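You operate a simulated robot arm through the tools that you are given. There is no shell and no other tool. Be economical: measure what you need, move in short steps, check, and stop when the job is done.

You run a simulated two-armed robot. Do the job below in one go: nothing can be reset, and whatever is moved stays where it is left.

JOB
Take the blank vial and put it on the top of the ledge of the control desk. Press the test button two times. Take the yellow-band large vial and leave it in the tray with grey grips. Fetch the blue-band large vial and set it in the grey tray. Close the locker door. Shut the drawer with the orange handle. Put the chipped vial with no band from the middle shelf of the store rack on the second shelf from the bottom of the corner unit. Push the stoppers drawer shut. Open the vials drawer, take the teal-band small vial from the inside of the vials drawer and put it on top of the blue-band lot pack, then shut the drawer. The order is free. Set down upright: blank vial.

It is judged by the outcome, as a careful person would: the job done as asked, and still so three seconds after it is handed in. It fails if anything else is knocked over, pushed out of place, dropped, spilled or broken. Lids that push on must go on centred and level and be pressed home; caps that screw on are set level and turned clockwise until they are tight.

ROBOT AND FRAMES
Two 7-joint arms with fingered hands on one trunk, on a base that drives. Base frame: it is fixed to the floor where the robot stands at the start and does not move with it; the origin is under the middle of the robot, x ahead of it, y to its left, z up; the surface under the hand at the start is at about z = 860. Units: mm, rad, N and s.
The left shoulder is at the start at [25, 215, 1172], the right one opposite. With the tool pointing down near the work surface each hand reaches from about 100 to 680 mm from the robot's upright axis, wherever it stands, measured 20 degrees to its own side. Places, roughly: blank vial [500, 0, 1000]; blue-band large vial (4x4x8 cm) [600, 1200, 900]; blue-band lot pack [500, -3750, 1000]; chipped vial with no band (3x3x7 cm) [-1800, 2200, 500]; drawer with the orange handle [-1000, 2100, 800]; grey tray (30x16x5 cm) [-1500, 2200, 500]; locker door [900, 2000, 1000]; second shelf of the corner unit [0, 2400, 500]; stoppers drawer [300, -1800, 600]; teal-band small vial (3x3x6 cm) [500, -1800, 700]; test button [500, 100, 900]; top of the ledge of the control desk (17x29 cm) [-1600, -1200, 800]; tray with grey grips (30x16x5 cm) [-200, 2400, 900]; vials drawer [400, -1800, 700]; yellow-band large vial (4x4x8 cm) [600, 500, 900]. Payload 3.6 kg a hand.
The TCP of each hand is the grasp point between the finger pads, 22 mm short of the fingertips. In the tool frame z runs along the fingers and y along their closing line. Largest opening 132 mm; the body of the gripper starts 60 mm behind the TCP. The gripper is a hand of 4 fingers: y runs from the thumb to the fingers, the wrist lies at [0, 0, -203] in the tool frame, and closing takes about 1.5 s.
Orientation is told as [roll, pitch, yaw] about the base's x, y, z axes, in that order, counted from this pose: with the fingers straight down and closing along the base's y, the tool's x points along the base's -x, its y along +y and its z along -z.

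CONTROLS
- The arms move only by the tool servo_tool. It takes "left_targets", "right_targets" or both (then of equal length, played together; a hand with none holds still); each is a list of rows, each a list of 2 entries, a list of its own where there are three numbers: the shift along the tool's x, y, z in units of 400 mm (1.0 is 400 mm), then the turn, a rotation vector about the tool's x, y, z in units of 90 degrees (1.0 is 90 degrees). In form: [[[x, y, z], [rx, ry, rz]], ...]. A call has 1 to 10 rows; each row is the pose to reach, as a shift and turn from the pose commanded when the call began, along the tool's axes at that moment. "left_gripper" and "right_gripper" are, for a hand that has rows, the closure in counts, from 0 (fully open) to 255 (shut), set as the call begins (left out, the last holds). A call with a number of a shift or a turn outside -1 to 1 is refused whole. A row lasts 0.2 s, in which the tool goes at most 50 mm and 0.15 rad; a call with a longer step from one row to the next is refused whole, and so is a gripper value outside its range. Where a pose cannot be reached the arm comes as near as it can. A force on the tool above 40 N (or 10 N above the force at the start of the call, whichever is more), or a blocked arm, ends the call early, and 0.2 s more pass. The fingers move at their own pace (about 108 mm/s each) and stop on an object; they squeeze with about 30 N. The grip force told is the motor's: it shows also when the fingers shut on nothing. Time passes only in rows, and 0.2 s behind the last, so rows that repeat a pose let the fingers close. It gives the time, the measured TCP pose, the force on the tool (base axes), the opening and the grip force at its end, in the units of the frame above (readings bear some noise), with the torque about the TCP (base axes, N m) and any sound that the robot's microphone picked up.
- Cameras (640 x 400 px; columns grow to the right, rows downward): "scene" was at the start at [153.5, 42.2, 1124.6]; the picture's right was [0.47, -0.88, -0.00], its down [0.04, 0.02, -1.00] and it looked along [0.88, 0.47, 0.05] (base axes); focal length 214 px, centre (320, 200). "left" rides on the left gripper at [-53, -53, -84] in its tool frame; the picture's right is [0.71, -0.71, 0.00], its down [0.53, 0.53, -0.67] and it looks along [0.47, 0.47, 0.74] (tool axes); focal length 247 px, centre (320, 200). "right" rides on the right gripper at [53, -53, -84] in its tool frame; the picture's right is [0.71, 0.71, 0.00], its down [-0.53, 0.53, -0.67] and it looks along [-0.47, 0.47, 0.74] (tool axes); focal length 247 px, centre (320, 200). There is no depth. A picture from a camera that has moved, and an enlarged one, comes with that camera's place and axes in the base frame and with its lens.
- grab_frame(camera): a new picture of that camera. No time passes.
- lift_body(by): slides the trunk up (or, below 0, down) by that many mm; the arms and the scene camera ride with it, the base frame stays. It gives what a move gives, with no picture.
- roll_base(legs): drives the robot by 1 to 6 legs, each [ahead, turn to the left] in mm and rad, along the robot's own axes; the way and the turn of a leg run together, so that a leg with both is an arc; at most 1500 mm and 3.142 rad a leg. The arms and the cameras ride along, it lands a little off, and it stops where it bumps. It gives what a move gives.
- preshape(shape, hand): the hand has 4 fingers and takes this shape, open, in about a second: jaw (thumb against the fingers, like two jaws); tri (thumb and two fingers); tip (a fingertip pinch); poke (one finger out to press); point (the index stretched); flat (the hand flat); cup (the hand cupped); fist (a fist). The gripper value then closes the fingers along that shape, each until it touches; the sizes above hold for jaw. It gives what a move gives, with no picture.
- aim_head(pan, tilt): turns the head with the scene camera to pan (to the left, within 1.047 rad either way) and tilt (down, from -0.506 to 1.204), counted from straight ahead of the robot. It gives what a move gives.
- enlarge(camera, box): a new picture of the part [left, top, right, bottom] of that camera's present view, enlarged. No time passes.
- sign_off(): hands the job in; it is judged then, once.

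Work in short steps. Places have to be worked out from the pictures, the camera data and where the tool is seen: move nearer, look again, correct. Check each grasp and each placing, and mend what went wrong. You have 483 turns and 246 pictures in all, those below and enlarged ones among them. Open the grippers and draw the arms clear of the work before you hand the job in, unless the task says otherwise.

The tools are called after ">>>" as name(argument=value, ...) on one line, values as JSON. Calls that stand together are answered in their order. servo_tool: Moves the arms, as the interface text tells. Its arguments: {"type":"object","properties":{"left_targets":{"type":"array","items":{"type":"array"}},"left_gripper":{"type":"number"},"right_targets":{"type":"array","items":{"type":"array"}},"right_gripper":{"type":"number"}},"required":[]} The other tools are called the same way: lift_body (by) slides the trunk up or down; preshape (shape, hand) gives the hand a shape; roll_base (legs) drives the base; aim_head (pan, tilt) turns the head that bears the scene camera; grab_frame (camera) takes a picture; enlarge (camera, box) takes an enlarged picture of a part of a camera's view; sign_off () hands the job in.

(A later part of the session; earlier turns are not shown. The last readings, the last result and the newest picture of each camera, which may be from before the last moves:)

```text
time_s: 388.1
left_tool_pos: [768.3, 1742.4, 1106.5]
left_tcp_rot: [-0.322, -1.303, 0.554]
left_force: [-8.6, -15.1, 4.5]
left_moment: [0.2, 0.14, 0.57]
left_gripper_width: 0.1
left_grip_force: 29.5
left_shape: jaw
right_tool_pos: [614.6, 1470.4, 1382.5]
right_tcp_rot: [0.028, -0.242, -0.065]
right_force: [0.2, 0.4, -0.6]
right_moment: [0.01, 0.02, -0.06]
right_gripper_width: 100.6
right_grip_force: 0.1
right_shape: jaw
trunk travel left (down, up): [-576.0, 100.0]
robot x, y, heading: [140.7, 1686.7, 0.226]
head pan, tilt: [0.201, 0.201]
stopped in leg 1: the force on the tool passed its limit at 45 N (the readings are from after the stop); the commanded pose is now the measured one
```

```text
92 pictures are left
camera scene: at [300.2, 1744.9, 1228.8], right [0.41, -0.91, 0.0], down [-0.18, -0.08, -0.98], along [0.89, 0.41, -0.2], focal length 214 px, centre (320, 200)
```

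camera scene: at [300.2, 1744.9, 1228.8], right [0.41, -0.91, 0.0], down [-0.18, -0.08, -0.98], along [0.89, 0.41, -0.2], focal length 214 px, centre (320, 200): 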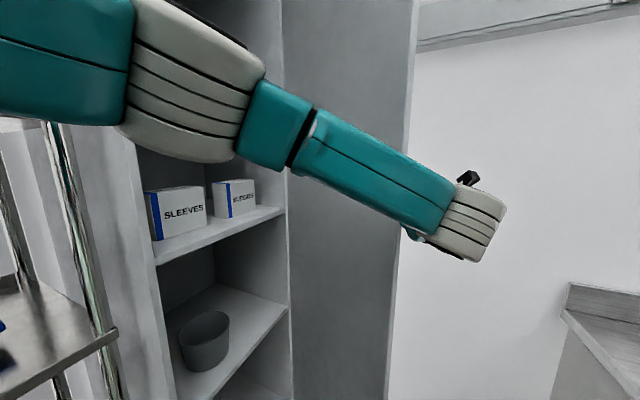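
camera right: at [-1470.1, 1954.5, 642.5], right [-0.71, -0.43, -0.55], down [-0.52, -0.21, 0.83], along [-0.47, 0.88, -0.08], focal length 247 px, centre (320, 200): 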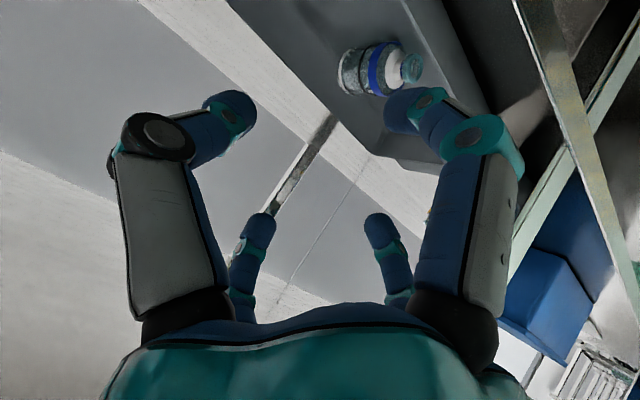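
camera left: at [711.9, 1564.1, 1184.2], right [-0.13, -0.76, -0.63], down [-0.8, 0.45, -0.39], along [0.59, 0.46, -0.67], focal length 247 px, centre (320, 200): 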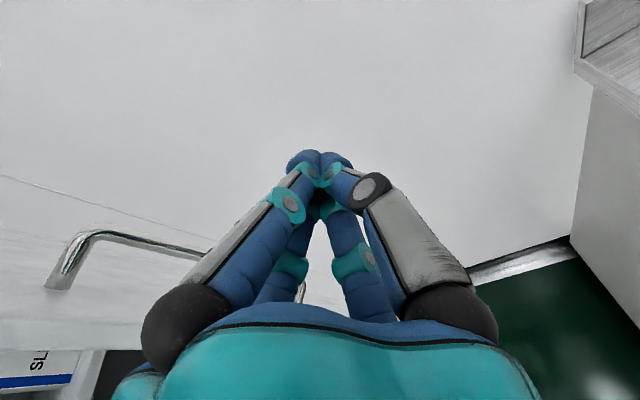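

Contact with the door. I push with slow arm motion to the left (toward +y), retracting slightly.

>>> servo_tool(left_targets=[[[0, 0.02, -0.008], [0, 0, 0]], [[0, 0.04, -0.016], [0, 0, 0]], [[0, 0.06, -0.024], [0, 0, 0]], [[0, 0.08, -0.032], [0, 0, 0]], [[0, 0.1, -0.04], [0, 0, 0]], [[0, 0.12, -0.05], [0, 0, 0]], [[0, 0.14, -0.06], [0, 0, 0]], [[0, 0.16, -0.07], [0, 0, 0]]])

>>> grab_frame(camera="scene")

```text
time_s: 388.9
left_tool_pos: [750.4, 1753.7, 1103.6]
left_tcp_rot: [-0.322, -1.293, 0.539]
left_force: [-5.8, -10.7, 0.7]
left_moment: [0.11, -0.02, 0.52]
left_gripper_width: 0.0
left_grip_force: 30.1
left_shape: jaw
right_tool_pos: [616.5, 1471.0, 1382.0]
right_tcp_rot: [0.026, -0.242, -0.064]
right_force: [-0.2, 0.6, -0.6]
right_moment: [-0.01, 0.02, 0.0]
right_gripper_width: 100.9
right_grip_force: 0.1
right_shape: jaw
trunk travel left (down, up): [-576.0, 100.0]
robot x, y, heading: [141.6, 1687.7, 0.226]
head pan, tilt: [0.201, 0.201]
stopped in row 4 (left hand): the force on the tool passed its limit at 41 N (the readings are from after the stop); the commanded pose is now the measured one
```

```text
91 pictures are left
camera scene: at [301.0, 1744.9, 1228.6], right [0.41, -0.91, 0.0], down [-0.18, -0.08, -0.98], along [0.89, 0.41, -0.2], focal length 214 px, centre (320, 200)
```

scene: 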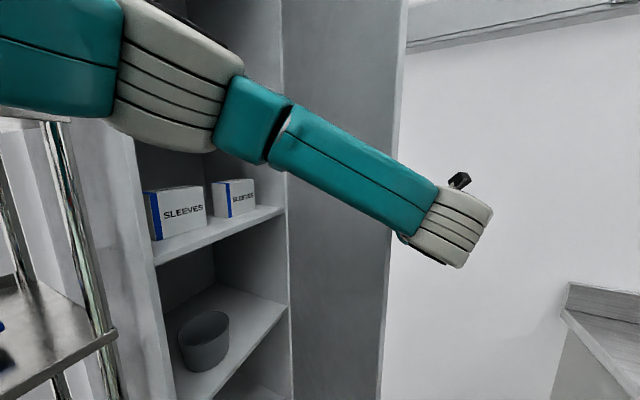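

The door yielded a little. I continue slower, pulling more toward -x.

>>> servo_tool(left_targets=[[[0, 0.008, -0.006], [0, 0, 0]], [[0, 0.016, -0.012], [0, 0, 0]], [[0, 0.024, -0.018], [0, 0, 0]], [[0, 0.032, -0.024], [0, 0, 0]], [[0, 0.04, -0.03], [0, 0, 0]], [[0, 0.048, -0.036], [0, 0, 0]], [[0, 0.056, -0.042], [0, 0, 0]], [[0, 0.064, -0.048], [0, 0, 0]], [[0, 0.072, -0.054], [0, 0, 0]], [[0, 0.08, -0.06], [0, 0, 0]]])

```text
time_s: 391.1
left_tool_pos: [721.3, 1784.8, 1107.7]
left_tcp_rot: [-0.316, -1.298, 0.543]
left_force: [0.0, -0.5, -1.0]
left_moment: [-0.01, 0.0, 0.04]
left_gripper_width: 0.2
left_grip_force: 30.3
left_shape: jaw
right_tool_pos: [615.8, 1469.6, 1383.0]
right_tcp_rot: [0.029, -0.242, -0.068]
right_force: [-0.5, 0.2, 1.2]
right_moment: [0.02, 0.01, 0.0]
right_gripper_width: 101.1
right_grip_force: 0.0
right_shape: jaw
trunk travel left (down, up): [-576.0, 100.0]
robot x, y, heading: [144.9, 1689.4, 0.223]
head pan, tilt: [0.201, 0.201]
```

>>> grab_frame(camera="left")

>>> grab_frame(camera="scene")

```text
90 pictures are left
camera left: at [667.4, 1723.5, 1185.6], right [0.0, -0.78, -0.62], down [-0.88, 0.3, -0.38], along [0.48, 0.55, -0.68], focal length 247 px, centre (320, 200)
```

left: 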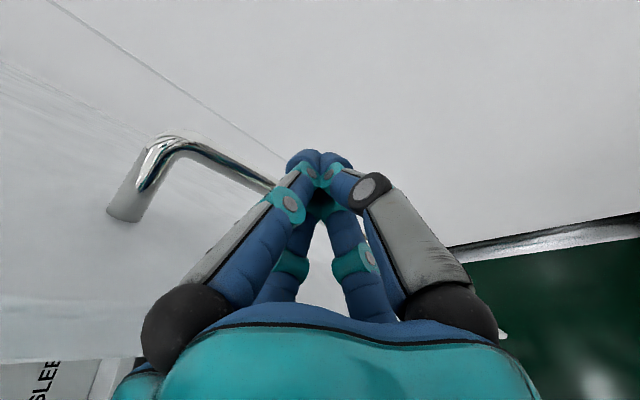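

```text
89 pictures are left
camera scene: at [300.9, 1744.4, 1228.6], right [0.41, -0.91, 0.0], down [-0.18, -0.08, -0.98], along [0.89, 0.41, -0.2], focal length 214 px, centre (320, 200)
```

scene: 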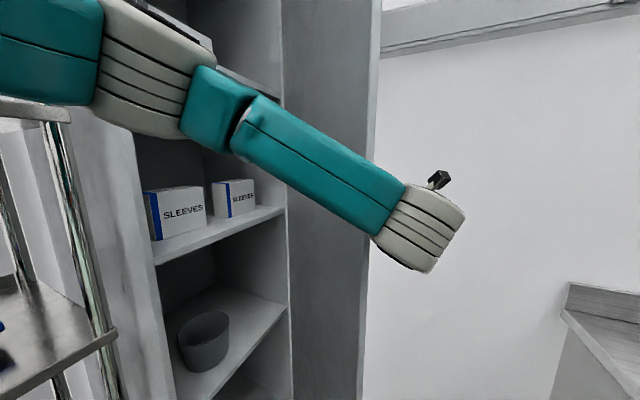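

The door is closing (≈50° now). I keep pushing along the arc.

>>> servo_tool(left_targets=[[[0, 0.016, -0.012], [0, 0, 0]], [[0, 0.032, -0.024], [0, 0, 0]], [[0, 0.048, -0.036], [0, 0, 0]], [[0, 0.064, -0.048], [0, 0, 0]], [[0, 0.08, -0.06], [0, 0, 0]], [[0, 0.096, -0.072], [0, 0, 0]], [[0, 0.112, -0.084], [0, 0, 0]], [[0, 0.128, -0.094], [0, 0, 0]], [[0, 0.144, -0.104], [0, 0, 0]], [[0, 0.16, -0.114], [0, 0, 0]]])

>>> grab_frame(camera="scene")

```text
time_s: 393.3
left_tool_pos: [664.2, 1837.8, 1114.1]
left_tcp_rot: [-0.319, -1.298, 0.546]
left_force: [-0.7, -0.6, 0.2]
left_moment: [-0.03, 0.01, 0.04]
left_gripper_width: 0.2
left_grip_force: 29.9
left_shape: jaw
right_tool_pos: [615.2, 1470.0, 1382.2]
right_tcp_rot: [0.027, -0.241, -0.067]
right_force: [-0.3, 0.1, 0.4]
right_moment: [0.01, 0.01, 0.02]
right_gripper_width: 101.0
right_grip_force: 0.1
right_shape: jaw
trunk travel left (down, up): [-576.0, 100.0]
robot x, y, heading: [145.2, 1689.4, 0.222]
head pan, tilt: [0.201, 0.201]
```

```text
88 pictures are left
camera scene: at [301.0, 1744.5, 1228.6], right [0.41, -0.91, 0.0], down [-0.18, -0.08, -0.98], along [0.89, 0.41, -0.2], focal length 214 px, centre (320, 200)
```

scene: 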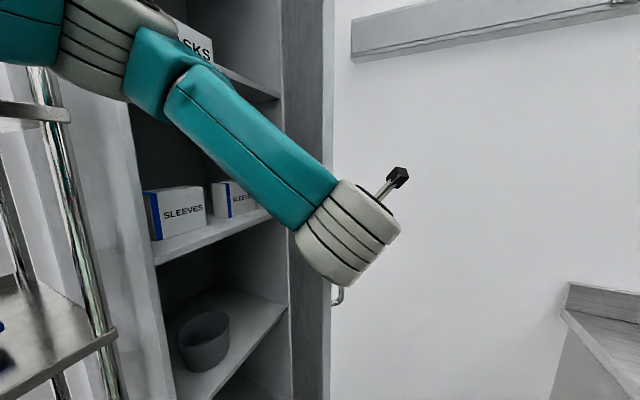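

≈40° now. I continue using base arcs (backing while turning left).

>>> roll_base(legs=[[-30, 0.1]])

>>> grab_frame(camera="scene")

```text
time_s: 394.3
left_tool_pos: [616.9, 1880.1, 1114.5]
left_tcp_rot: [-0.319, -1.299, 0.643]
left_force: [-0.6, -0.9, 0.6]
left_moment: [0.02, -0.02, 0.02]
left_gripper_width: 0.0
left_grip_force: 30.2
left_shape: jaw
right_tool_pos: [603.8, 1509.3, 1383.5]
right_tcp_rot: [0.029, -0.242, 0.033]
right_force: [0.4, 0.0, 0.4]
right_moment: [0.02, -0.04, -0.04]
right_gripper_width: 100.9
right_grip_force: 0.0
right_shape: jaw
trunk travel left (down, up): [-576.0, 100.0]
robot x, y, heading: [117.9, 1676.5, 0.333]
head pan, tilt: [0.201, 0.201]
```

```text
87 pictures are left
camera scene: at [265.9, 1748.3, 1228.8], right [0.5, -0.86, 0.0], down [-0.17, -0.1, -0.98], along [0.85, 0.49, -0.2], focal length 214 px, centre (320, 200)
```

scene: 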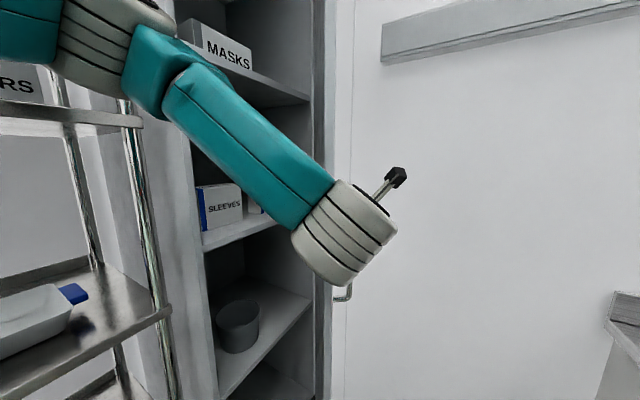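

≈33° now, but the left elbow is getting near the corner unit. I extend the arm (elbow comes in) and back the base up by the same amount.

>>> servo_tool(left_targets=[[[0, 0, 0.05], [0, 0, 0]], [[0, 0, 0.1], [0, 0, 0]], [[0, 0, 0.15], [0, 0, 0]], [[0, 0, 0.2], [0, 0, 0]], [[0, 0, 0.25], [0, 0, 0]]])

>>> roll_base(legs=[[-70, 0.1]])

>>> grab_frame(camera="scene")

```text
time_s: 395.5
left_tool_pos: [712.2, 1913.3, 1090.1]
left_tcp_rot: [-0.315, -1.3, 0.642]
left_force: [0.8, -0.5, -0.3]
left_moment: [0.02, 0.0, -0.01]
left_gripper_width: 0.0
left_grip_force: 29.9
left_shape: jaw
right_tool_pos: [605.4, 1509.6, 1382.4]
right_tcp_rot: [0.028, -0.24, 0.033]
right_force: [-0.1, -0.1, -0.1]
right_moment: [-0.03, 0.0, -0.01]
right_gripper_width: 100.9
right_grip_force: 0.0
right_shape: jaw
trunk travel left (down, up): [-576.0, 100.0]
robot x, y, heading: [119.5, 1677.4, 0.332]
head pan, tilt: [0.201, 0.201]
```

```text
time_s: 396.5
left_tool_pos: [617.3, 1943.0, 1091.2]
left_tcp_rot: [-0.314, -1.301, 0.743]
left_force: [-0.5, 0.2, -0.6]
left_moment: [0.02, 0.02, 0.01]
left_gripper_width: 0.0
left_grip_force: 29.4
left_shape: jaw
right_tool_pos: [551.1, 1533.1, 1383.3]
right_tcp_rot: [0.031, -0.244, 0.133]
right_force: [-0.1, 0.0, 1.4]
right_moment: [0.03, -0.03, 0.0]
right_gripper_width: 101.0
right_grip_force: 0.1
right_shape: jaw
trunk travel left (down, up): [-576.0, 100.0]
robot x, y, heading: [49.0, 1650.5, 0.434]
head pan, tilt: [0.201, 0.201]
```

```text
86 pictures are left
camera scene: at [191.4, 1735.3, 1229.0], right [0.59, -0.81, 0.0], down [-0.16, -0.12, -0.98], along [0.79, 0.58, -0.2], focal length 214 px, centre (320, 200)
```

scene: 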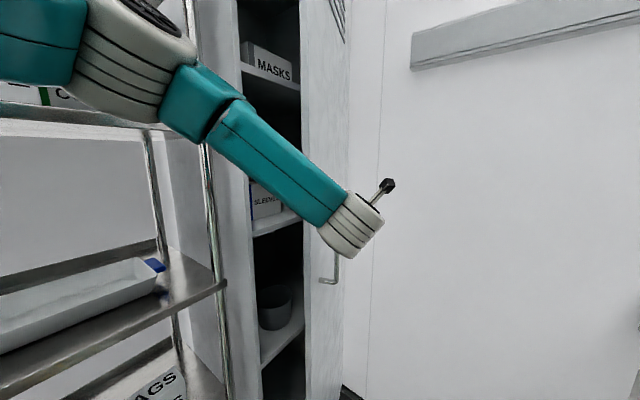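

≈20° now; the handle side faces me. I rotate left another 0.15, watching forces.

>>> roll_base(legs=[[0, 0.15]])

>>> grab_frame(camera="scene")

```text
time_s: 397.5
left_tool_pos: [566.4, 2023.5, 1090.6]
left_tcp_rot: [-0.319, -1.297, 0.893]
left_force: [0.1, -0.4, 0.2]
left_moment: [0.03, 0.0, 0.0]
left_gripper_width: 0.1
left_grip_force: 29.9
left_shape: jaw
right_tool_pos: [562.5, 1608.8, 1383.9]
right_tcp_rot: [0.028, -0.242, 0.282]
right_force: [0.0, 0.3, 0.7]
right_moment: [0.02, -0.01, 0.02]
right_gripper_width: 101.2
right_grip_force: 0.1
right_shape: jaw
trunk travel left (down, up): [-576.0, 100.0]
robot x, y, heading: [56.8, 1645.1, 0.578]
head pan, tilt: [0.201, 0.201]
```

```text
85 pictures are left
camera scene: at [180.7, 1751.2, 1228.7], right [0.7, -0.71, 0.0], down [-0.14, -0.14, -0.98], along [0.7, 0.69, -0.2], focal length 214 px, centre (320, 200)
```

scene: 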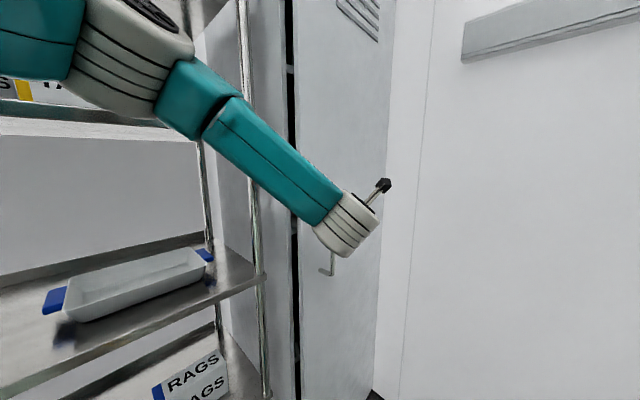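

Only a narrow gap remains. I push a bit more.

>>> roll_base(legs=[[0, 0.08]])

>>> grab_frame(camera="scene")

```text
time_s: 398.4
left_tool_pos: [535.1, 2064.7, 1091.3]
left_tcp_rot: [-0.317, -1.299, 0.972]
left_force: [-0.5, -0.5, 0.1]
left_moment: [-0.01, 0.01, -0.01]
left_gripper_width: 0.1
left_grip_force: 30.0
left_shape: jaw
right_tool_pos: [563.8, 1650.5, 1383.9]
right_tcp_rot: [0.028, -0.242, 0.362]
right_force: [-0.2, -0.5, 0.7]
right_moment: [-0.02, -0.04, 0.05]
right_gripper_width: 100.9
right_grip_force: 0.1
right_shape: jaw
trunk travel left (down, up): [-576.0, 100.0]
robot x, y, heading: [56.3, 1638.5, 0.657]
head pan, tilt: [0.201, 0.201]
```

```text
84 pictures are left
camera scene: at [174.4, 1758.0, 1228.7], right [0.76, -0.65, 0.0], down [-0.13, -0.15, -0.98], along [0.64, 0.74, -0.2], focal length 214 px, centre (320, 200)
```

scene: 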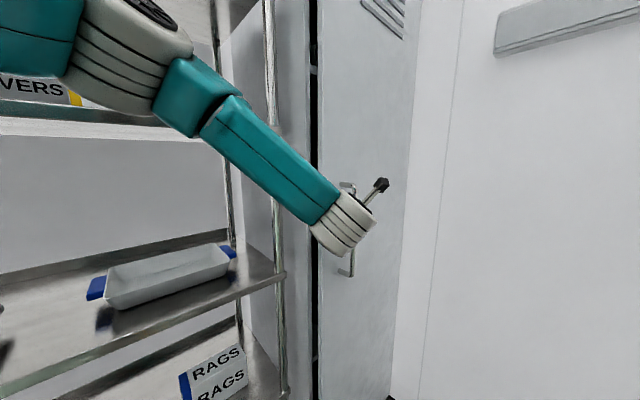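

Nearly closed. For the final push I lower the trunk 190 mm so the elbow has free space between the unit's shelves, then drive forward.

>>> lift_body(by=-190)

>>> roll_base(legs=[[60, 0]])

>>> grab_frame(camera="scene")

```text
time_s: 400.5
left_tool_pos: [536.4, 2064.6, 901.2]
left_tcp_rot: [-0.317, -1.298, 0.971]
left_force: [0.2, -0.1, 0.4]
left_moment: [-0.05, -0.01, 0.0]
left_gripper_width: 0.0
left_grip_force: 29.8
left_shape: jaw
right_tool_pos: [564.5, 1650.9, 1194.8]
right_tcp_rot: [0.029, -0.244, 0.363]
right_force: [0.0, 0.2, 0.7]
right_moment: [0.01, 0.01, 0.04]
right_gripper_width: 101.2
right_grip_force: 0.1
right_shape: jaw
trunk travel left (down, up): [-386.0, 290.0]
robot x, y, heading: [54.2, 1638.7, 0.66]
head pan, tilt: [0.201, 0.201]
```

```text
time_s: 401.5
left_tool_pos: [583.9, 2102.4, 899.2]
left_tcp_rot: [-0.314, -1.296, 0.968]
left_force: [0.1, 0.0, 0.6]
left_moment: [0.01, 0.01, -0.03]
left_gripper_width: 0.1
left_grip_force: 29.8
left_shape: jaw
right_tool_pos: [614.5, 1688.0, 1194.0]
right_tcp_rot: [0.028, -0.24, 0.364]
right_force: [-0.2, 0.0, 0.5]
right_moment: [-0.02, 0.01, 0.03]
right_gripper_width: 101.2
right_grip_force: 0.0
right_shape: jaw
trunk travel left (down, up): [-386.0, 290.0]
robot x, y, heading: [102.7, 1675.9, 0.661]
head pan, tilt: [0.201, 0.201]
```

```text
83 pictures are left
camera scene: at [225.0, 1796.9, 1035.2], right [0.76, -0.65, 0.0], down [-0.13, -0.15, -0.98], along [0.64, 0.74, -0.2], focal length 214 px, centre (320, 200)
```

scene: 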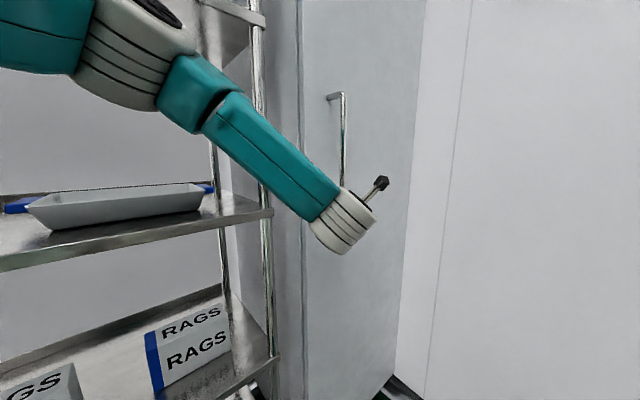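

It looks nearly closed. I push a little more until contact and then zoom on the edge.

>>> roll_base(legs=[[60, 0.03]])

>>> enlarge(camera="scene", box=[230, 0, 430, 200])

```text
time_s: 402.5
left_tool_pos: [616.1, 2135.2, 899.1]
left_tcp_rot: [-0.309, -1.284, 0.963]
left_force: [9.1, -3.9, -4.4]
left_moment: [0.27, 0.16, 0.3]
left_gripper_width: 0.2
left_grip_force: 29.8
left_shape: jaw
right_tool_pos: [658.1, 1738.3, 1194.8]
right_tcp_rot: [0.028, -0.238, 0.395]
right_force: [0.1, -0.1, -0.8]
right_moment: [0.03, -0.02, 0.0]
right_gripper_width: 100.9
right_grip_force: 0.0
right_shape: jaw
trunk travel left (down, up): [-386.0, 290.0]
robot x, y, heading: [148.3, 1712.5, 0.69]
head pan, tilt: [0.201, 0.201]
stopped in leg 1: the force on the tool passed its limit at 47 N (the readings are from after the stop); the commanded pose is now the measured one
```

```text
2.00 times, centred on (330, 100) of scene
camera zoom: at [265.6, 1833.7, 1035.4], right [0.78, -0.63, 0.0], down [-0.13, -0.16, -0.98], along [0.62, 0.76, -0.2], focal length 429 px, centre (300, 400)
```

zoom: 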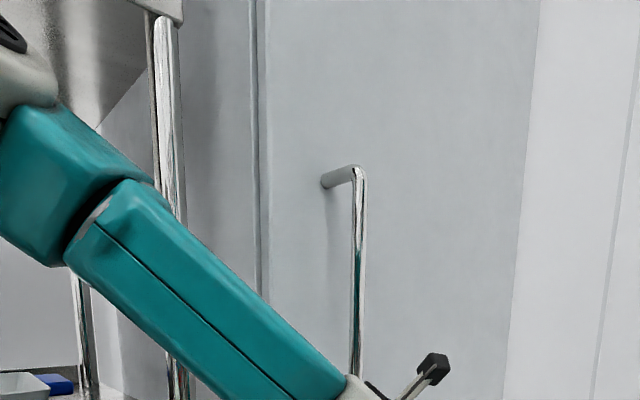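

The door is closed and firm. I back off and verify it stays shut.

>>> roll_base(legs=[[-160, 0]])

>>> grab_frame(camera="scene")

```text
time_s: 404.0
left_tool_pos: [491.5, 2031.7, 900.7]
left_tcp_rot: [-0.311, -1.29, 0.967]
left_force: [-0.8, 0.1, -0.3]
left_moment: [-0.02, 0.01, 0.02]
left_gripper_width: 0.1
left_grip_force: 30.0
left_shape: jaw
right_tool_pos: [531.9, 1632.7, 1196.0]
right_tcp_rot: [0.028, -0.242, 0.388]
right_force: [-0.3, -0.3, -0.6]
right_moment: [0.02, 0.0, -0.02]
right_gripper_width: 101.1
right_grip_force: 0.1
right_shape: jaw
trunk travel left (down, up): [-386.0, 290.0]
robot x, y, heading: [22.3, 1607.1, 0.684]
head pan, tilt: [0.201, 0.201]
```

```text
81 pictures are left
camera scene: at [139.8, 1730.2, 1035.9], right [0.77, -0.63, 0.0], down [-0.13, -0.15, -0.98], along [0.62, 0.76, -0.2], focal length 214 px, centre (320, 200)
```

scene: 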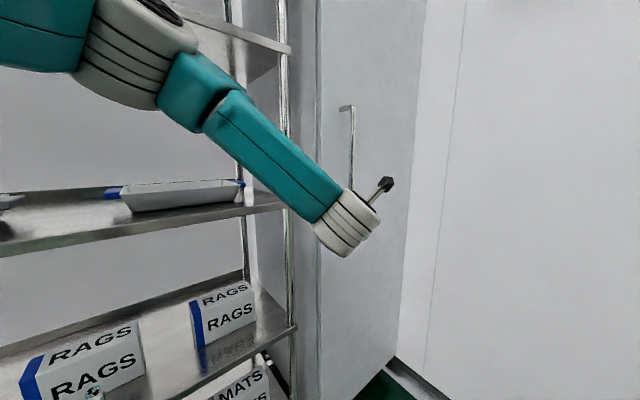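

The locker door stays closed. I back well away and fold the left hand to its compact pointing-down pose.

>>> roll_base(legs=[[-300, 0]])

>>> lift_body(by=110)

>>> servo_tool(left_targets=[[[-0.01, 0.02, -0.05], [0, 0.08, 0]], [[-0.02, 0.05, -0.1], [0, 0.165, 0]], [[-0.04, 0.08, -0.15], [0, 0.25, 0]], [[-0.06, 0.12, -0.2], [0, 0.335, 0]], [[-0.08, 0.16, -0.25], [0, 0.42, 0]], [[-0.1, 0.2, -0.3], [0, 0.505, 0]], [[-0.12, 0.25, -0.35], [0, 0.59, 0]], [[-0.14, 0.3, -0.4], [0, 0.675, 0]], [[-0.16, 0.35, -0.45], [0, 0.76, 0]], [[-0.18, 0.4, -0.5], [0, 0.83, 0]]], left_gripper=0)

```text
time_s: 406.0
left_tool_pos: [259.8, 1840.9, 900.8]
left_tcp_rot: [-0.311, -1.288, 0.963]
left_force: [-0.3, 0.2, -0.1]
left_moment: [0.04, 0.01, -0.01]
left_gripper_width: 0.0
left_grip_force: 30.2
left_shape: jaw
right_tool_pos: [298.9, 1441.1, 1197.7]
right_tcp_rot: [0.027, -0.24, 0.387]
right_force: [0.7, -0.9, -0.7]
right_moment: [0.01, 0.0, -0.01]
right_gripper_width: 100.9
right_grip_force: 0.0
right_shape: jaw
trunk travel left (down, up): [-386.0, 290.0]
robot x, y, heading: [-209.7, 1417.2, 0.682]
head pan, tilt: [0.201, 0.201]
```

```text
time_s: 407.4
left_tool_pos: [260.5, 1841.7, 1011.0]
left_tcp_rot: [-0.309, -1.287, 0.96]
left_force: [0.4, 0.3, 0.4]
left_moment: [0.01, 0.01, -0.06]
left_gripper_width: 0.0
left_grip_force: 30.2
left_shape: jaw
right_tool_pos: [299.7, 1440.5, 1306.4]
right_tcp_rot: [0.028, -0.24, 0.386]
right_force: [0.1, 0.1, -0.6]
right_moment: [0.01, -0.01, -0.01]
right_gripper_width: 101.2
right_grip_force: 0.1
right_shape: jaw
trunk travel left (down, up): [-496.0, 180.0]
robot x, y, heading: [-210.2, 1417.0, 0.682]
head pan, tilt: [0.201, 0.201]
```

```text
time_s: 409.6
left_tool_pos: [18.6, 1866.8, 1118.9]
left_tcp_rot: [-0.084, 0.005, 0.662]
left_force: [0.0, 0.0, -0.8]
left_moment: [0.02, 0.0, 0.01]
left_gripper_width: 131.8
left_grip_force: 0.1
left_shape: jaw
right_tool_pos: [297.7, 1441.2, 1307.1]
right_tcp_rot: [0.029, -0.24, 0.386]
right_force: [-0.2, -0.3, -0.3]
right_moment: [0.02, 0.02, 0.0]
right_gripper_width: 101.1
right_grip_force: 0.1
right_shape: jaw
trunk travel left (down, up): [-496.0, 180.0]
robot x, y, heading: [-210.9, 1416.4, 0.677]
head pan, tilt: [0.201, 0.201]
```

Now to the blank vial. I turn to face -y and drive along the bench.

>>> roll_base(legs=[[0, -0.75]])

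>>> roll_base(legs=[[0, -0.75]])

>>> roll_base(legs=[[0, -0.75]])

```text
time_s: 412.1
left_tool_pos: [267.0, 1580.0, 1117.6]
left_tcp_rot: [-0.086, 0.003, -0.109]
left_force: [0.3, -0.1, 0.0]
left_moment: [-0.03, -0.02, 0.01]
left_gripper_width: 132.1
left_grip_force: 0.1
left_shape: jaw
right_tool_pos: [169.3, 1080.1, 1304.6]
right_tcp_rot: [0.029, -0.24, -0.384]
right_force: [0.6, -0.8, -1.3]
right_moment: [0.01, 0.02, 0.0]
right_gripper_width: 100.7
right_grip_force: 0.1
right_shape: jaw
trunk travel left (down, up): [-496.0, 180.0]
robot x, y, heading: [-206.6, 1452.2, -0.086]
head pan, tilt: [0.201, 0.201]
```

```text
time_s: 414.5
left_tool_pos: [224.9, 1225.2, 1118.5]
left_tcp_rot: [-0.087, 0.004, -0.854]
left_force: [-0.1, 0.2, 0.5]
left_moment: [-0.04, -0.01, 0.01]
left_gripper_width: 131.8
left_grip_force: 0.0
left_shape: jaw
right_tool_pos: [-184.3, 923.4, 1306.9]
right_tcp_rot: [0.029, -0.24, -1.127]
right_force: [0.2, 0.2, -0.2]
right_moment: [0.01, 0.01, 0.0]
right_gripper_width: 101.0
right_grip_force: 0.1
right_shape: jaw
trunk travel left (down, up): [-496.0, 180.0]
robot x, y, heading: [-188.6, 1473.4, -0.824]
head pan, tilt: [0.201, 0.201]
```

```text
time_s: 416.9
left_tool_pos: [-56.7, 1009.2, 1118.9]
left_tcp_rot: [-0.084, 0.005, -1.606]
left_force: [0.3, 0.3, -1.0]
left_moment: [-0.02, 0.01, -0.01]
left_gripper_width: 132.3
left_grip_force: 0.1
left_shape: jaw
right_tool_pos: [-563.7, 1070.5, 1306.3]
right_tcp_rot: [0.027, -0.24, -1.883]
right_force: [0.6, 0.7, 0.5]
right_moment: [0.03, 0.01, 0.02]
right_gripper_width: 101.2
right_grip_force: 0.0
right_shape: jaw
trunk travel left (down, up): [-496.0, 180.0]
robot x, y, heading: [-152.5, 1478.3, -1.57]
head pan, tilt: [0.201, 0.201]
```

I raise the trunk 120 mm for clearance over bench devices and drive along -y.

>>> lift_body(by=120)

>>> roll_base(legs=[[0, -0.08], [1320, 0.06]])

```text
time_s: 418.4
left_tool_pos: [-58.1, 1012.2, 1240.5]
left_tcp_rot: [-0.083, 0.004, -1.606]
left_force: [-0.1, 0.4, 0.3]
left_moment: [0.01, -0.03, 0.01]
left_gripper_width: 132.0
left_grip_force: 0.0
left_shape: jaw
right_tool_pos: [-562.2, 1072.4, 1426.7]
right_tcp_rot: [0.027, -0.238, -1.884]
right_force: [-0.3, -0.2, 0.1]
right_moment: [0.01, -0.01, -0.02]
right_gripper_width: 101.1
right_grip_force: 0.0
right_shape: jaw
trunk travel left (down, up): [-616.0, 60.0]
robot x, y, heading: [-152.6, 1473.8, -1.571]
head pan, tilt: [0.201, 0.201]
```

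```text
time_s: 425.5
left_tool_pos: [-156.4, -300.5, 1240.8]
left_tcp_rot: [-0.083, 0.003, -1.651]
left_force: [-0.1, -0.6, -0.4]
left_moment: [-0.01, 0.03, -0.01]
left_gripper_width: 132.0
left_grip_force: 0.1
left_shape: jaw
right_tool_pos: [-658.5, -217.9, 1427.1]
right_tcp_rot: [0.029, -0.241, -1.926]
right_force: [-0.5, 0.5, -0.2]
right_moment: [-0.04, -0.01, -0.01]
right_gripper_width: 100.9
right_grip_force: 0.1
right_shape: jaw
trunk travel left (down, up): [-616.0, 60.0]
robot x, y, heading: [-229.2, 167.6, -1.61]
head pan, tilt: [0.201, 0.201]
```

>>> roll_base(legs=[[0, 0.8]])

>>> roll_base(legs=[[0, 0.8]])

>>> roll_base(legs=[[200, 0]])

```text
time_s: 428.0
left_tool_pos: [154.3, -106.6, 1240.2]
left_tcp_rot: [-0.084, 0.001, -0.858]
left_force: [-0.3, -0.5, -0.1]
left_moment: [-0.01, 0.02, -0.01]
left_gripper_width: 132.1
left_grip_force: 0.1
left_shape: jaw
right_tool_pos: [-257.8, -407.8, 1428.1]
right_tcp_rot: [0.028, -0.237, -1.134]
right_force: [0.1, 0.1, -0.7]
right_moment: [-0.01, 0.01, 0.03]
right_gripper_width: 101.2
right_grip_force: 0.1
right_shape: jaw
trunk travel left (down, up): [-616.0, 60.0]
robot x, y, heading: [-258.6, 144.1, -0.822]
head pan, tilt: [0.201, 0.201]
```

```text
time_s: 430.6
left_tool_pos: [212.3, 262.7, 1240.0]
left_tcp_rot: [-0.085, 0.004, -0.058]
left_force: [-0.2, 0.0, 0.0]
left_moment: [-0.02, 0.02, -0.02]
left_gripper_width: 132.0
left_grip_force: 0.0
left_shape: jaw
right_tool_pos: [140.9, -241.9, 1427.5]
right_tcp_rot: [0.028, -0.238, -0.335]
right_force: [0.0, 0.3, 0.1]
right_moment: [0.01, -0.02, 0.0]
right_gripper_width: 101.1
right_grip_force: 0.1
right_shape: jaw
trunk travel left (down, up): [-616.0, 60.0]
robot x, y, heading: [-254.8, 116.3, -0.031]
head pan, tilt: [0.201, 0.201]
```

```text
time_s: 432.2
left_tool_pos: [415.3, 255.7, 1240.1]
left_tcp_rot: [-0.085, 0.003, -0.063]
left_force: [-0.2, 0.3, 0.1]
left_moment: [0.0, 0.0, -0.01]
left_gripper_width: 132.2
left_grip_force: 0.0
left_shape: jaw
right_tool_pos: [341.1, -248.4, 1428.5]
right_tcp_rot: [0.025, -0.239, -0.34]
right_force: [0.3, -0.3, 0.3]
right_moment: [-0.01, 0.02, 0.0]
right_gripper_width: 101.1
right_grip_force: 0.2
right_shape: jaw
trunk travel left (down, up): [-616.0, 60.0]
robot x, y, heading: [-51.6, 102.3, -0.036]
head pan, tilt: [0.201, 0.201]
```

>>> roll_base(legs=[[0, 0.17]])

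>>> lift_body(by=-150)

>>> aim_head(pan=-0.3, tilt=0.45)

>>> grab_frame(camera="scene")

```text
time_s: 433.3
left_tool_pos: [380.2, 332.7, 1242.3]
left_tcp_rot: [-0.088, 0.003, 0.11]
left_force: [0.3, 0.3, -0.8]
left_moment: [-0.02, 0.01, -0.01]
left_gripper_width: 131.8
left_grip_force: 0.1
left_shape: jaw
right_tool_pos: [395.3, -175.7, 1430.2]
right_tcp_rot: [0.028, -0.243, -0.168]
right_force: [-0.1, 1.1, -0.1]
right_moment: [0.01, 0.03, 0.02]
right_gripper_width: 101.1
right_grip_force: 0.0
right_shape: jaw
trunk travel left (down, up): [-616.0, 60.0]
robot x, y, heading: [-52.0, 98.6, 0.14]
head pan, tilt: [0.201, 0.201]
```

```text
time_s: 435.0
left_tool_pos: [380.8, 333.2, 1092.2]
left_tcp_rot: [-0.086, 0.002, 0.113]
left_force: [0.3, 0.4, 0.1]
left_moment: [-0.01, 0.01, -0.03]
left_gripper_width: 131.9
left_grip_force: 0.0
left_shape: jaw
right_tool_pos: [392.4, -176.9, 1279.8]
right_tcp_rot: [0.028, -0.241, -0.166]
right_force: [-1.0, -0.7, -0.3]
right_moment: [0.01, 0.02, -0.06]
right_gripper_width: 101.0
right_grip_force: 0.0
right_shape: jaw
trunk travel left (down, up): [-466.0, 210.0]
robot x, y, heading: [-49.1, 95.7, 0.14]
head pan, tilt: [0.201, 0.201]
```

```text
time_s: 436.0
left_tool_pos: [380.4, 332.4, 1092.3]
left_tcp_rot: [-0.087, 0.003, 0.111]
left_force: [0.2, -0.1, -0.3]
left_moment: [-0.01, -0.01, -0.04]
left_gripper_width: 131.9
left_grip_force: 0.0
left_shape: jaw
right_tool_pos: [393.5, -175.9, 1279.2]
right_tcp_rot: [0.028, -0.238, -0.168]
right_force: [0.1, 0.5, -0.4]
right_moment: [0.01, -0.03, 0.0]
right_gripper_width: 101.1
right_grip_force: 0.1
right_shape: jaw
trunk travel left (down, up): [-466.0, 210.0]
robot x, y, heading: [-54.7, 93.5, 0.142]
head pan, tilt: [-0.3, 0.45]
```

```text
80 pictures are left
camera scene: at [112.2, 92.4, 1094.4], right [-0.16, -0.99, 0.0], down [-0.43, 0.07, -0.9], along [0.89, -0.14, -0.44], focal length 214 px, centre (320, 200)
```

scene: 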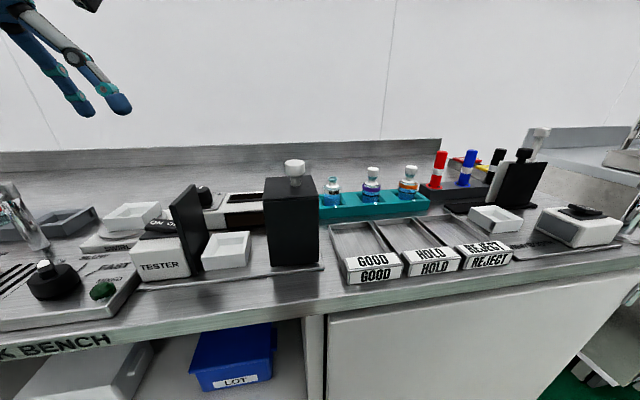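

I bring the right hand above the blank vial (528, -8), yawed so the wrist camera is on the robot side.

>>> servo_tool(right_targets=[[[-0.016, 0.06, 0.04], [0, 0.02, 0.042]], [[-0.032, 0.12, 0.09], [0, 0.04, 0.085]], [[-0.048, 0.18, 0.15], [0, 0.06, 0.128]], [[-0.064, 0.24, 0.22], [0, 0.08, 0.17]], [[-0.08, 0.3, 0.3], [0, 0.1, 0.212]], [[-0.095, 0.36, 0.38], [0, 0.12, 0.255]], [[-0.11, 0.42, 0.47], [0, 0.14, 0.3]], [[-0.12, 0.46, 0.55], [0, 0.153, 0.34]], [[-0.125, 0.47, 0.594], [0, 0.153, 0.34]]], right_gripper=100)

>>> grab_frame(camera="right")

```text
time_s: 438.0
left_tool_pos: [381.4, 332.1, 1092.4]
left_tcp_rot: [-0.086, 0.004, 0.108]
left_force: [-0.8, -0.3, -0.4]
left_moment: [0.0, 0.0, -0.02]
left_gripper_width: 131.9
left_grip_force: 0.0
left_shape: jaw
right_tool_pos: [427.9, -113.6, 1095.4]
right_tcp_rot: [0.084, 0.037, -0.69]
right_force: [0.2, -0.2, 0.8]
right_moment: [-0.02, -0.01, 0.03]
right_gripper_width: 80.5
right_grip_force: 0.1
right_shape: jaw
right hand out of reach, approached as far as the arm can: row 3, 4, 5, 6, 7, 8, 9
trunk travel left (down, up): [-466.0, 210.0]
robot x, y, heading: [-52.9, 94.5, 0.14]
head pan, tilt: [-0.3, 0.45]
```

```text
79 pictures are left
camera right: at [350.0, -127.8, 1176.6], right [-0.1, 0.99, 0.08], down [0.72, 0.01, 0.69], along [0.68, 0.13, -0.72], focal length 247 px, centre (320, 200)
```

right: 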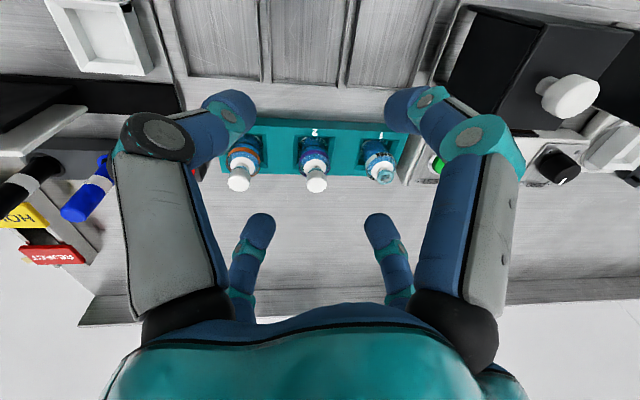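

Yaw limit on that side. I use the opposite yaw (+0.7) instead while moving over the vial.

>>> servo_tool(right_targets=[[[0, 0, -0.05], [0, 0, -0.09]], [[0, 0.02, -0.08], [0, 0, -0.18]], [[0, 0.05, -0.08], [0, 0, -0.27]], [[-0.005, 0.1, -0.06], [0, 0, -0.36]], [[-0.01, 0.15, -0.04], [0, 0, -0.45]], [[-0.015, 0.2, -0.02], [0, 0, -0.54]], [[-0.02, 0.25, 0.0], [0, 0, -0.63]], [[-0.025, 0.3, 0.03], [0, 0, -0.72]], [[-0.025, 0.34, 0.05], [0, 0, -0.81]], [[-0.025, 0.365, 0.07], [0, 0, -0.885]]])

>>> grab_frame(camera="right")

```text
time_s: 440.2
left_tool_pos: [380.7, 333.0, 1092.7]
left_tcp_rot: [-0.086, 0.004, 0.109]
left_force: [-0.1, -0.4, -0.2]
left_moment: [0.0, 0.03, 0.03]
left_gripper_width: 132.0
left_grip_force: 0.0
left_shape: jaw
right_tool_pos: [423.7, -110.3, 1104.8]
right_tcp_rot: [0.049, -0.078, 0.702]
right_force: [0.4, -0.1, -0.3]
right_moment: [-0.01, 0.0, -0.02]
right_gripper_width: 80.4
right_grip_force: 0.0
right_shape: jaw
right hand out of reach, approached as far as the arm can: row 3, 4, 5, 6, 7, 8, 9, 10
trunk travel left (down, up): [-466.0, 210.0]
robot x, y, heading: [-52.5, 93.7, 0.142]
head pan, tilt: [-0.3, 0.45]
```

```text
78 pictures are left
camera right: at [415.8, -191.4, 1182.0], right [-1.0, 0.08, -0.02], down [0.04, 0.68, 0.73], along [0.07, 0.73, -0.68], focal length 247 px, centre (320, 200)
```

right: 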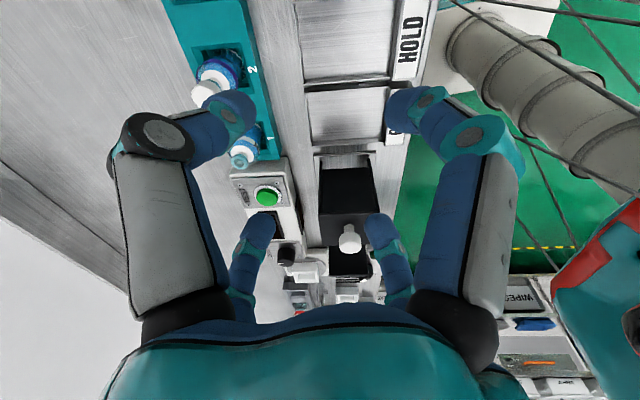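

The reach is limited from this arm posture. I move the hand outward to the right and forward first, with neutral yaw, to re-pose the arm.

>>> servo_tool(right_targets=[[[0.01, -0.09, -0.02], [0, 0, 0.08]], [[0.02, -0.18, -0.04], [0, 0, 0.17]], [[0.03, -0.27, -0.04], [0, 0, 0.26]], [[0.04, -0.36, -0.04], [0, 0, 0.357]], [[-0.06, -0.42, -0.04], [0, 0, 0.357]], [[-0.14, -0.46, -0.04], [0, 0, 0.357]]])

>>> grab_frame(camera="scene")

```text
refused: row 4 steps farther than a row can; nothing moved
```

```text
77 pictures are left
camera scene: at [112.3, 92.3, 1094.3], right [-0.16, -0.99, 0.0], down [-0.43, 0.07, -0.9], along [0.89, -0.14, -0.44], focal length 214 px, centre (320, 200)
```

scene: 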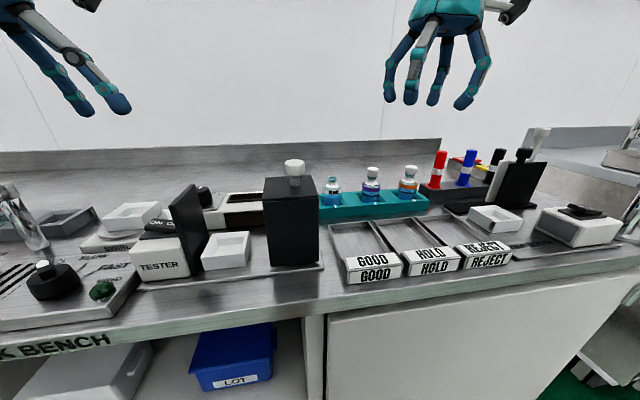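

>>> servo_tool(right_targets=[[[0.01, -0.08, -0.02], [0, 0, 0.07]], [[0.02, -0.16, -0.04], [0, 0, 0.14]], [[0.03, -0.24, -0.04], [0, 0, 0.21]], [[0.03, -0.32, -0.04], [0, 0, 0.28]], [[0.0, -0.4, -0.04], [0, 0, 0.357]], [[-0.07, -0.44, -0.04], [0, 0, 0.357]], [[-0.14, -0.46, -0.04], [0, 0, 0.357]]])

```text
time_s: 441.8
left_tool_pos: [380.8, 333.4, 1091.8]
left_tcp_rot: [-0.087, 0.003, 0.111]
left_force: [0.7, 0.4, -0.4]
left_moment: [0.01, -0.01, 0.01]
left_gripper_width: 132.0
left_grip_force: 0.1
left_shape: jaw
right_tool_pos: [507.8, -242.5, 1114.2]
right_tcp_rot: [0.083, -0.038, 0.136]
right_force: [-0.3, 1.0, -0.8]
right_moment: [-0.04, 0.0, -0.01]
right_gripper_width: 80.5
right_grip_force: 0.1
right_shape: jaw
right hand out of reach, approached as far as the arm can: row 5, 6, 7
trunk travel left (down, up): [-466.0, 210.0]
robot x, y, heading: [-52.3, 96.2, 0.135]
head pan, tilt: [-0.3, 0.45]
```

The right arm's posture is awkward, so I use the left hand: I turn the base right so the vial lies on the left arm's side.

>>> servo_tool(right_targets=[[[0.08, 0.02, -0.05], [0, 0, 0]], [[0.17, 0.05, -0.1], [0, 0, 0]], [[0.26, 0.08, -0.15], [0, 0, 0]], [[0.35, 0.1, -0.2], [0, 0, 0]]])

>>> roll_base(legs=[[0, -0.48]])

```text
time_s: 442.8
left_tool_pos: [379.6, 332.4, 1093.1]
left_tcp_rot: [-0.085, 0.002, 0.109]
left_force: [-0.2, 0.3, 0.5]
left_moment: [-0.01, -0.02, 0.0]
left_gripper_width: 132.0
left_grip_force: 0.0
left_shape: jaw
right_tool_pos: [358.3, -229.4, 1192.5]
right_tcp_rot: [0.082, -0.037, 0.138]
right_force: [-0.3, 0.2, 0.3]
right_moment: [0.0, -0.03, -0.01]
right_gripper_width: 80.4
right_grip_force: 0.1
right_shape: jaw
trunk travel left (down, up): [-466.0, 210.0]
robot x, y, heading: [-54.1, 95.1, 0.14]
head pan, tilt: [-0.3, 0.45]
```

```text
time_s: 444.6
left_tool_pos: [437.9, 104.1, 1092.1]
left_tcp_rot: [-0.086, 0.002, -0.376]
left_force: [-0.1, -0.5, -0.9]
left_moment: [0.01, -0.02, 0.04]
left_gripper_width: 132.0
left_grip_force: 0.1
left_shape: jaw
right_tool_pos: [157.2, -384.2, 1192.6]
right_tcp_rot: [0.083, -0.036, -0.351]
right_force: [-0.3, -0.3, -0.2]
right_moment: [0.06, -0.01, 0.0]
right_gripper_width: 80.3
right_grip_force: 0.1
right_shape: jaw
trunk travel left (down, up): [-466.0, 210.0]
robot x, y, heading: [-48.5, 120.4, -0.354]
head pan, tilt: [-0.3, 0.45]
```

>>> servo_tool(left_targets=[[[-0.07, -0.04, 0.0], [-0.01, 0.004, 0.05]], [[-0.15, -0.08, 0.0], [-0.02, 0.008, 0.1]], [[-0.22, -0.12, 0.03], [-0.03, 0.012, 0.16]], [[-0.28, -0.16, 0.06], [-0.04, 0.016, 0.21]], [[-0.312, -0.178, 0.105], [-0.051, 0.02, 0.26]], [[-0.312, -0.178, 0.105], [-0.051, 0.02, 0.26]]], left_gripper=100)

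>>> grab_frame(camera="left")

```text
time_s: 446.0
left_tool_pos: [526.1, -10.6, 1056.0]
left_tcp_rot: [-0.008, 0.016, -0.789]
left_force: [0.1, 0.5, 0.1]
left_moment: [-0.01, -0.05, -0.01]
left_gripper_width: 80.9
left_grip_force: 0.0
left_shape: jaw
right_tool_pos: [155.5, -383.9, 1193.4]
right_tcp_rot: [0.082, -0.037, -0.35]
right_force: [0.7, -0.7, -0.5]
right_moment: [0.0, 0.01, 0.05]
right_gripper_width: 80.2
right_grip_force: 0.0
right_shape: jaw
trunk travel left (down, up): [-466.0, 210.0]
robot x, y, heading: [-51.7, 116.4, -0.347]
head pan, tilt: [-0.3, 0.45]
```

```text
76 pictures are left
camera left: at [527.9, -86.0, 1139.8], right [-1.0, 0.0, 0.02], down [0.01, 0.74, 0.67], along [-0.01, 0.67, -0.74], focal length 247 px, centre (320, 200)
```

left: 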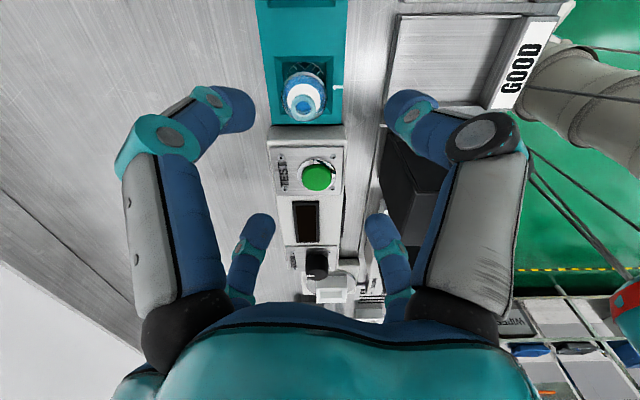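

The vial top is at (537, -15). I correct and lower to z ≈ 965 for a check.

>>> servo_tool(left_targets=[[[-0.0245, 0.0128, 0.02], [0, 0, 0]], [[-0.0245, 0.0128, 0.1], [0, 0, 0]], [[-0.0245, 0.0128, 0.18], [0, 0, 0]], [[-0.0245, 0.0128, 0.2275], [0, 0, 0]], [[-0.0245, 0.0128, 0.2275], [0, 0, 0]]], left_gripper=124)

>>> grab_frame(camera="left")

>>> enlarge(camera="scene", box=[200, 60, 460, 260])

```text
time_s: 447.2
left_tool_pos: [535.1, -15.3, 965.8]
left_tcp_rot: [-0.007, 0.017, -0.784]
left_force: [-0.6, -0.4, 0.3]
left_moment: [0.01, -0.02, 0.03]
left_gripper_width: 68.2
left_grip_force: 0.1
left_shape: jaw
right_tool_pos: [156.3, -383.9, 1193.5]
right_tcp_rot: [0.081, -0.036, -0.35]
right_force: [0.2, -0.2, -1.0]
right_moment: [-0.02, 0.0, -0.01]
right_gripper_width: 80.6
right_grip_force: 0.0
right_shape: jaw
trunk travel left (down, up): [-466.0, 210.0]
robot x, y, heading: [-50.1, 116.8, -0.348]
head pan, tilt: [-0.3, 0.45]
```

```text
75 pictures are left
camera left: at [536.8, -91.1, 1048.7], right [-1.0, 0.0, 0.02], down [0.01, 0.74, 0.67], along [-0.01, 0.67, -0.74], focal length 247 px, centre (320, 200)
```

left: 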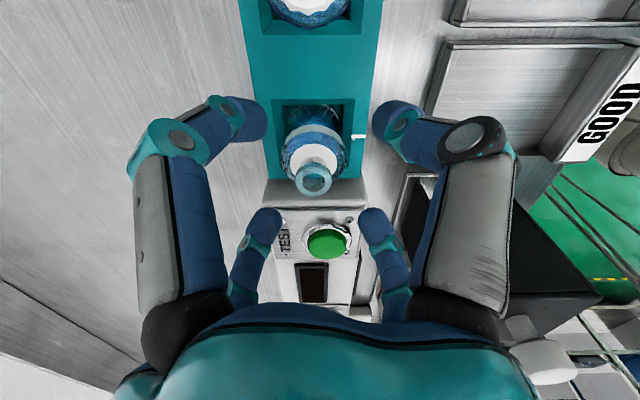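

```text
2.00 times, centred on (330, 160) of scene
camera zoom: at [94.7, 35.8, 1094.4], right [-0.6, -0.8, 0.0], down [-0.35, 0.26, -0.9], along [0.72, -0.54, -0.44], focal length 429 px, centre (300, 280)
```

zoom: 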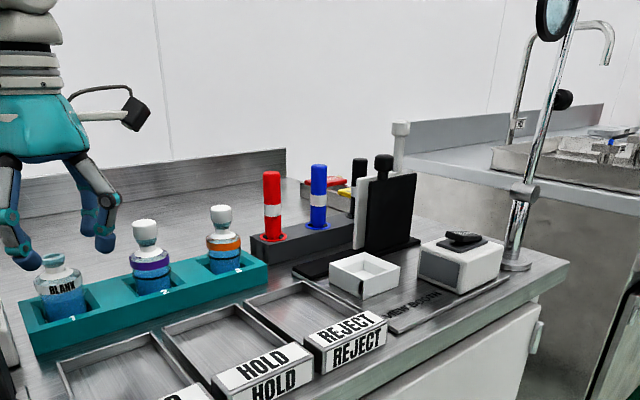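

The slot centre works out at (538, -4). I shift accordingly and lower to z ≈ 914, then look.

>>> servo_tool(left_targets=[[[0.012, 0.023, 0.02], [0, 0, 0]], [[0.012, 0.023, 0.07], [0, 0, 0]], [[0.012, 0.023, 0.11], [0, 0, 0]], [[0.012, 0.023, 0.127], [0, 0, 0]], [[0.012, 0.023, 0.127], [0, 0, 0]]])

>>> grab_frame(camera="left")

```text
time_s: 448.4
left_tool_pos: [538.4, -5.0, 914.5]
left_tcp_rot: [-0.006, 0.016, -0.786]
left_force: [0.4, 0.1, -0.4]
left_moment: [0.0, 0.01, 0.0]
left_gripper_width: 68.1
left_grip_force: 0.1
left_shape: jaw
right_tool_pos: [157.0, -384.1, 1193.3]
right_tcp_rot: [0.082, -0.037, -0.349]
right_force: [0.1, 0.1, 0.9]
right_moment: [-0.02, -0.03, 0.01]
right_gripper_width: 80.5
right_grip_force: 0.1
right_shape: jaw
trunk travel left (down, up): [-466.0, 210.0]
robot x, y, heading: [-50.9, 113.6, -0.346]
head pan, tilt: [-0.3, 0.45]
```

```text
73 pictures are left
camera left: at [539.1, -80.4, 998.4], right [-1.0, 0.0, 0.02], down [0.01, 0.74, 0.67], along [-0.01, 0.67, -0.74], focal length 247 px, centre (320, 200)
```

left: 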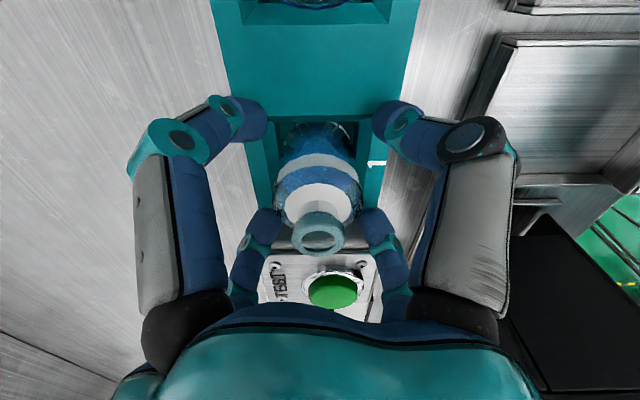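

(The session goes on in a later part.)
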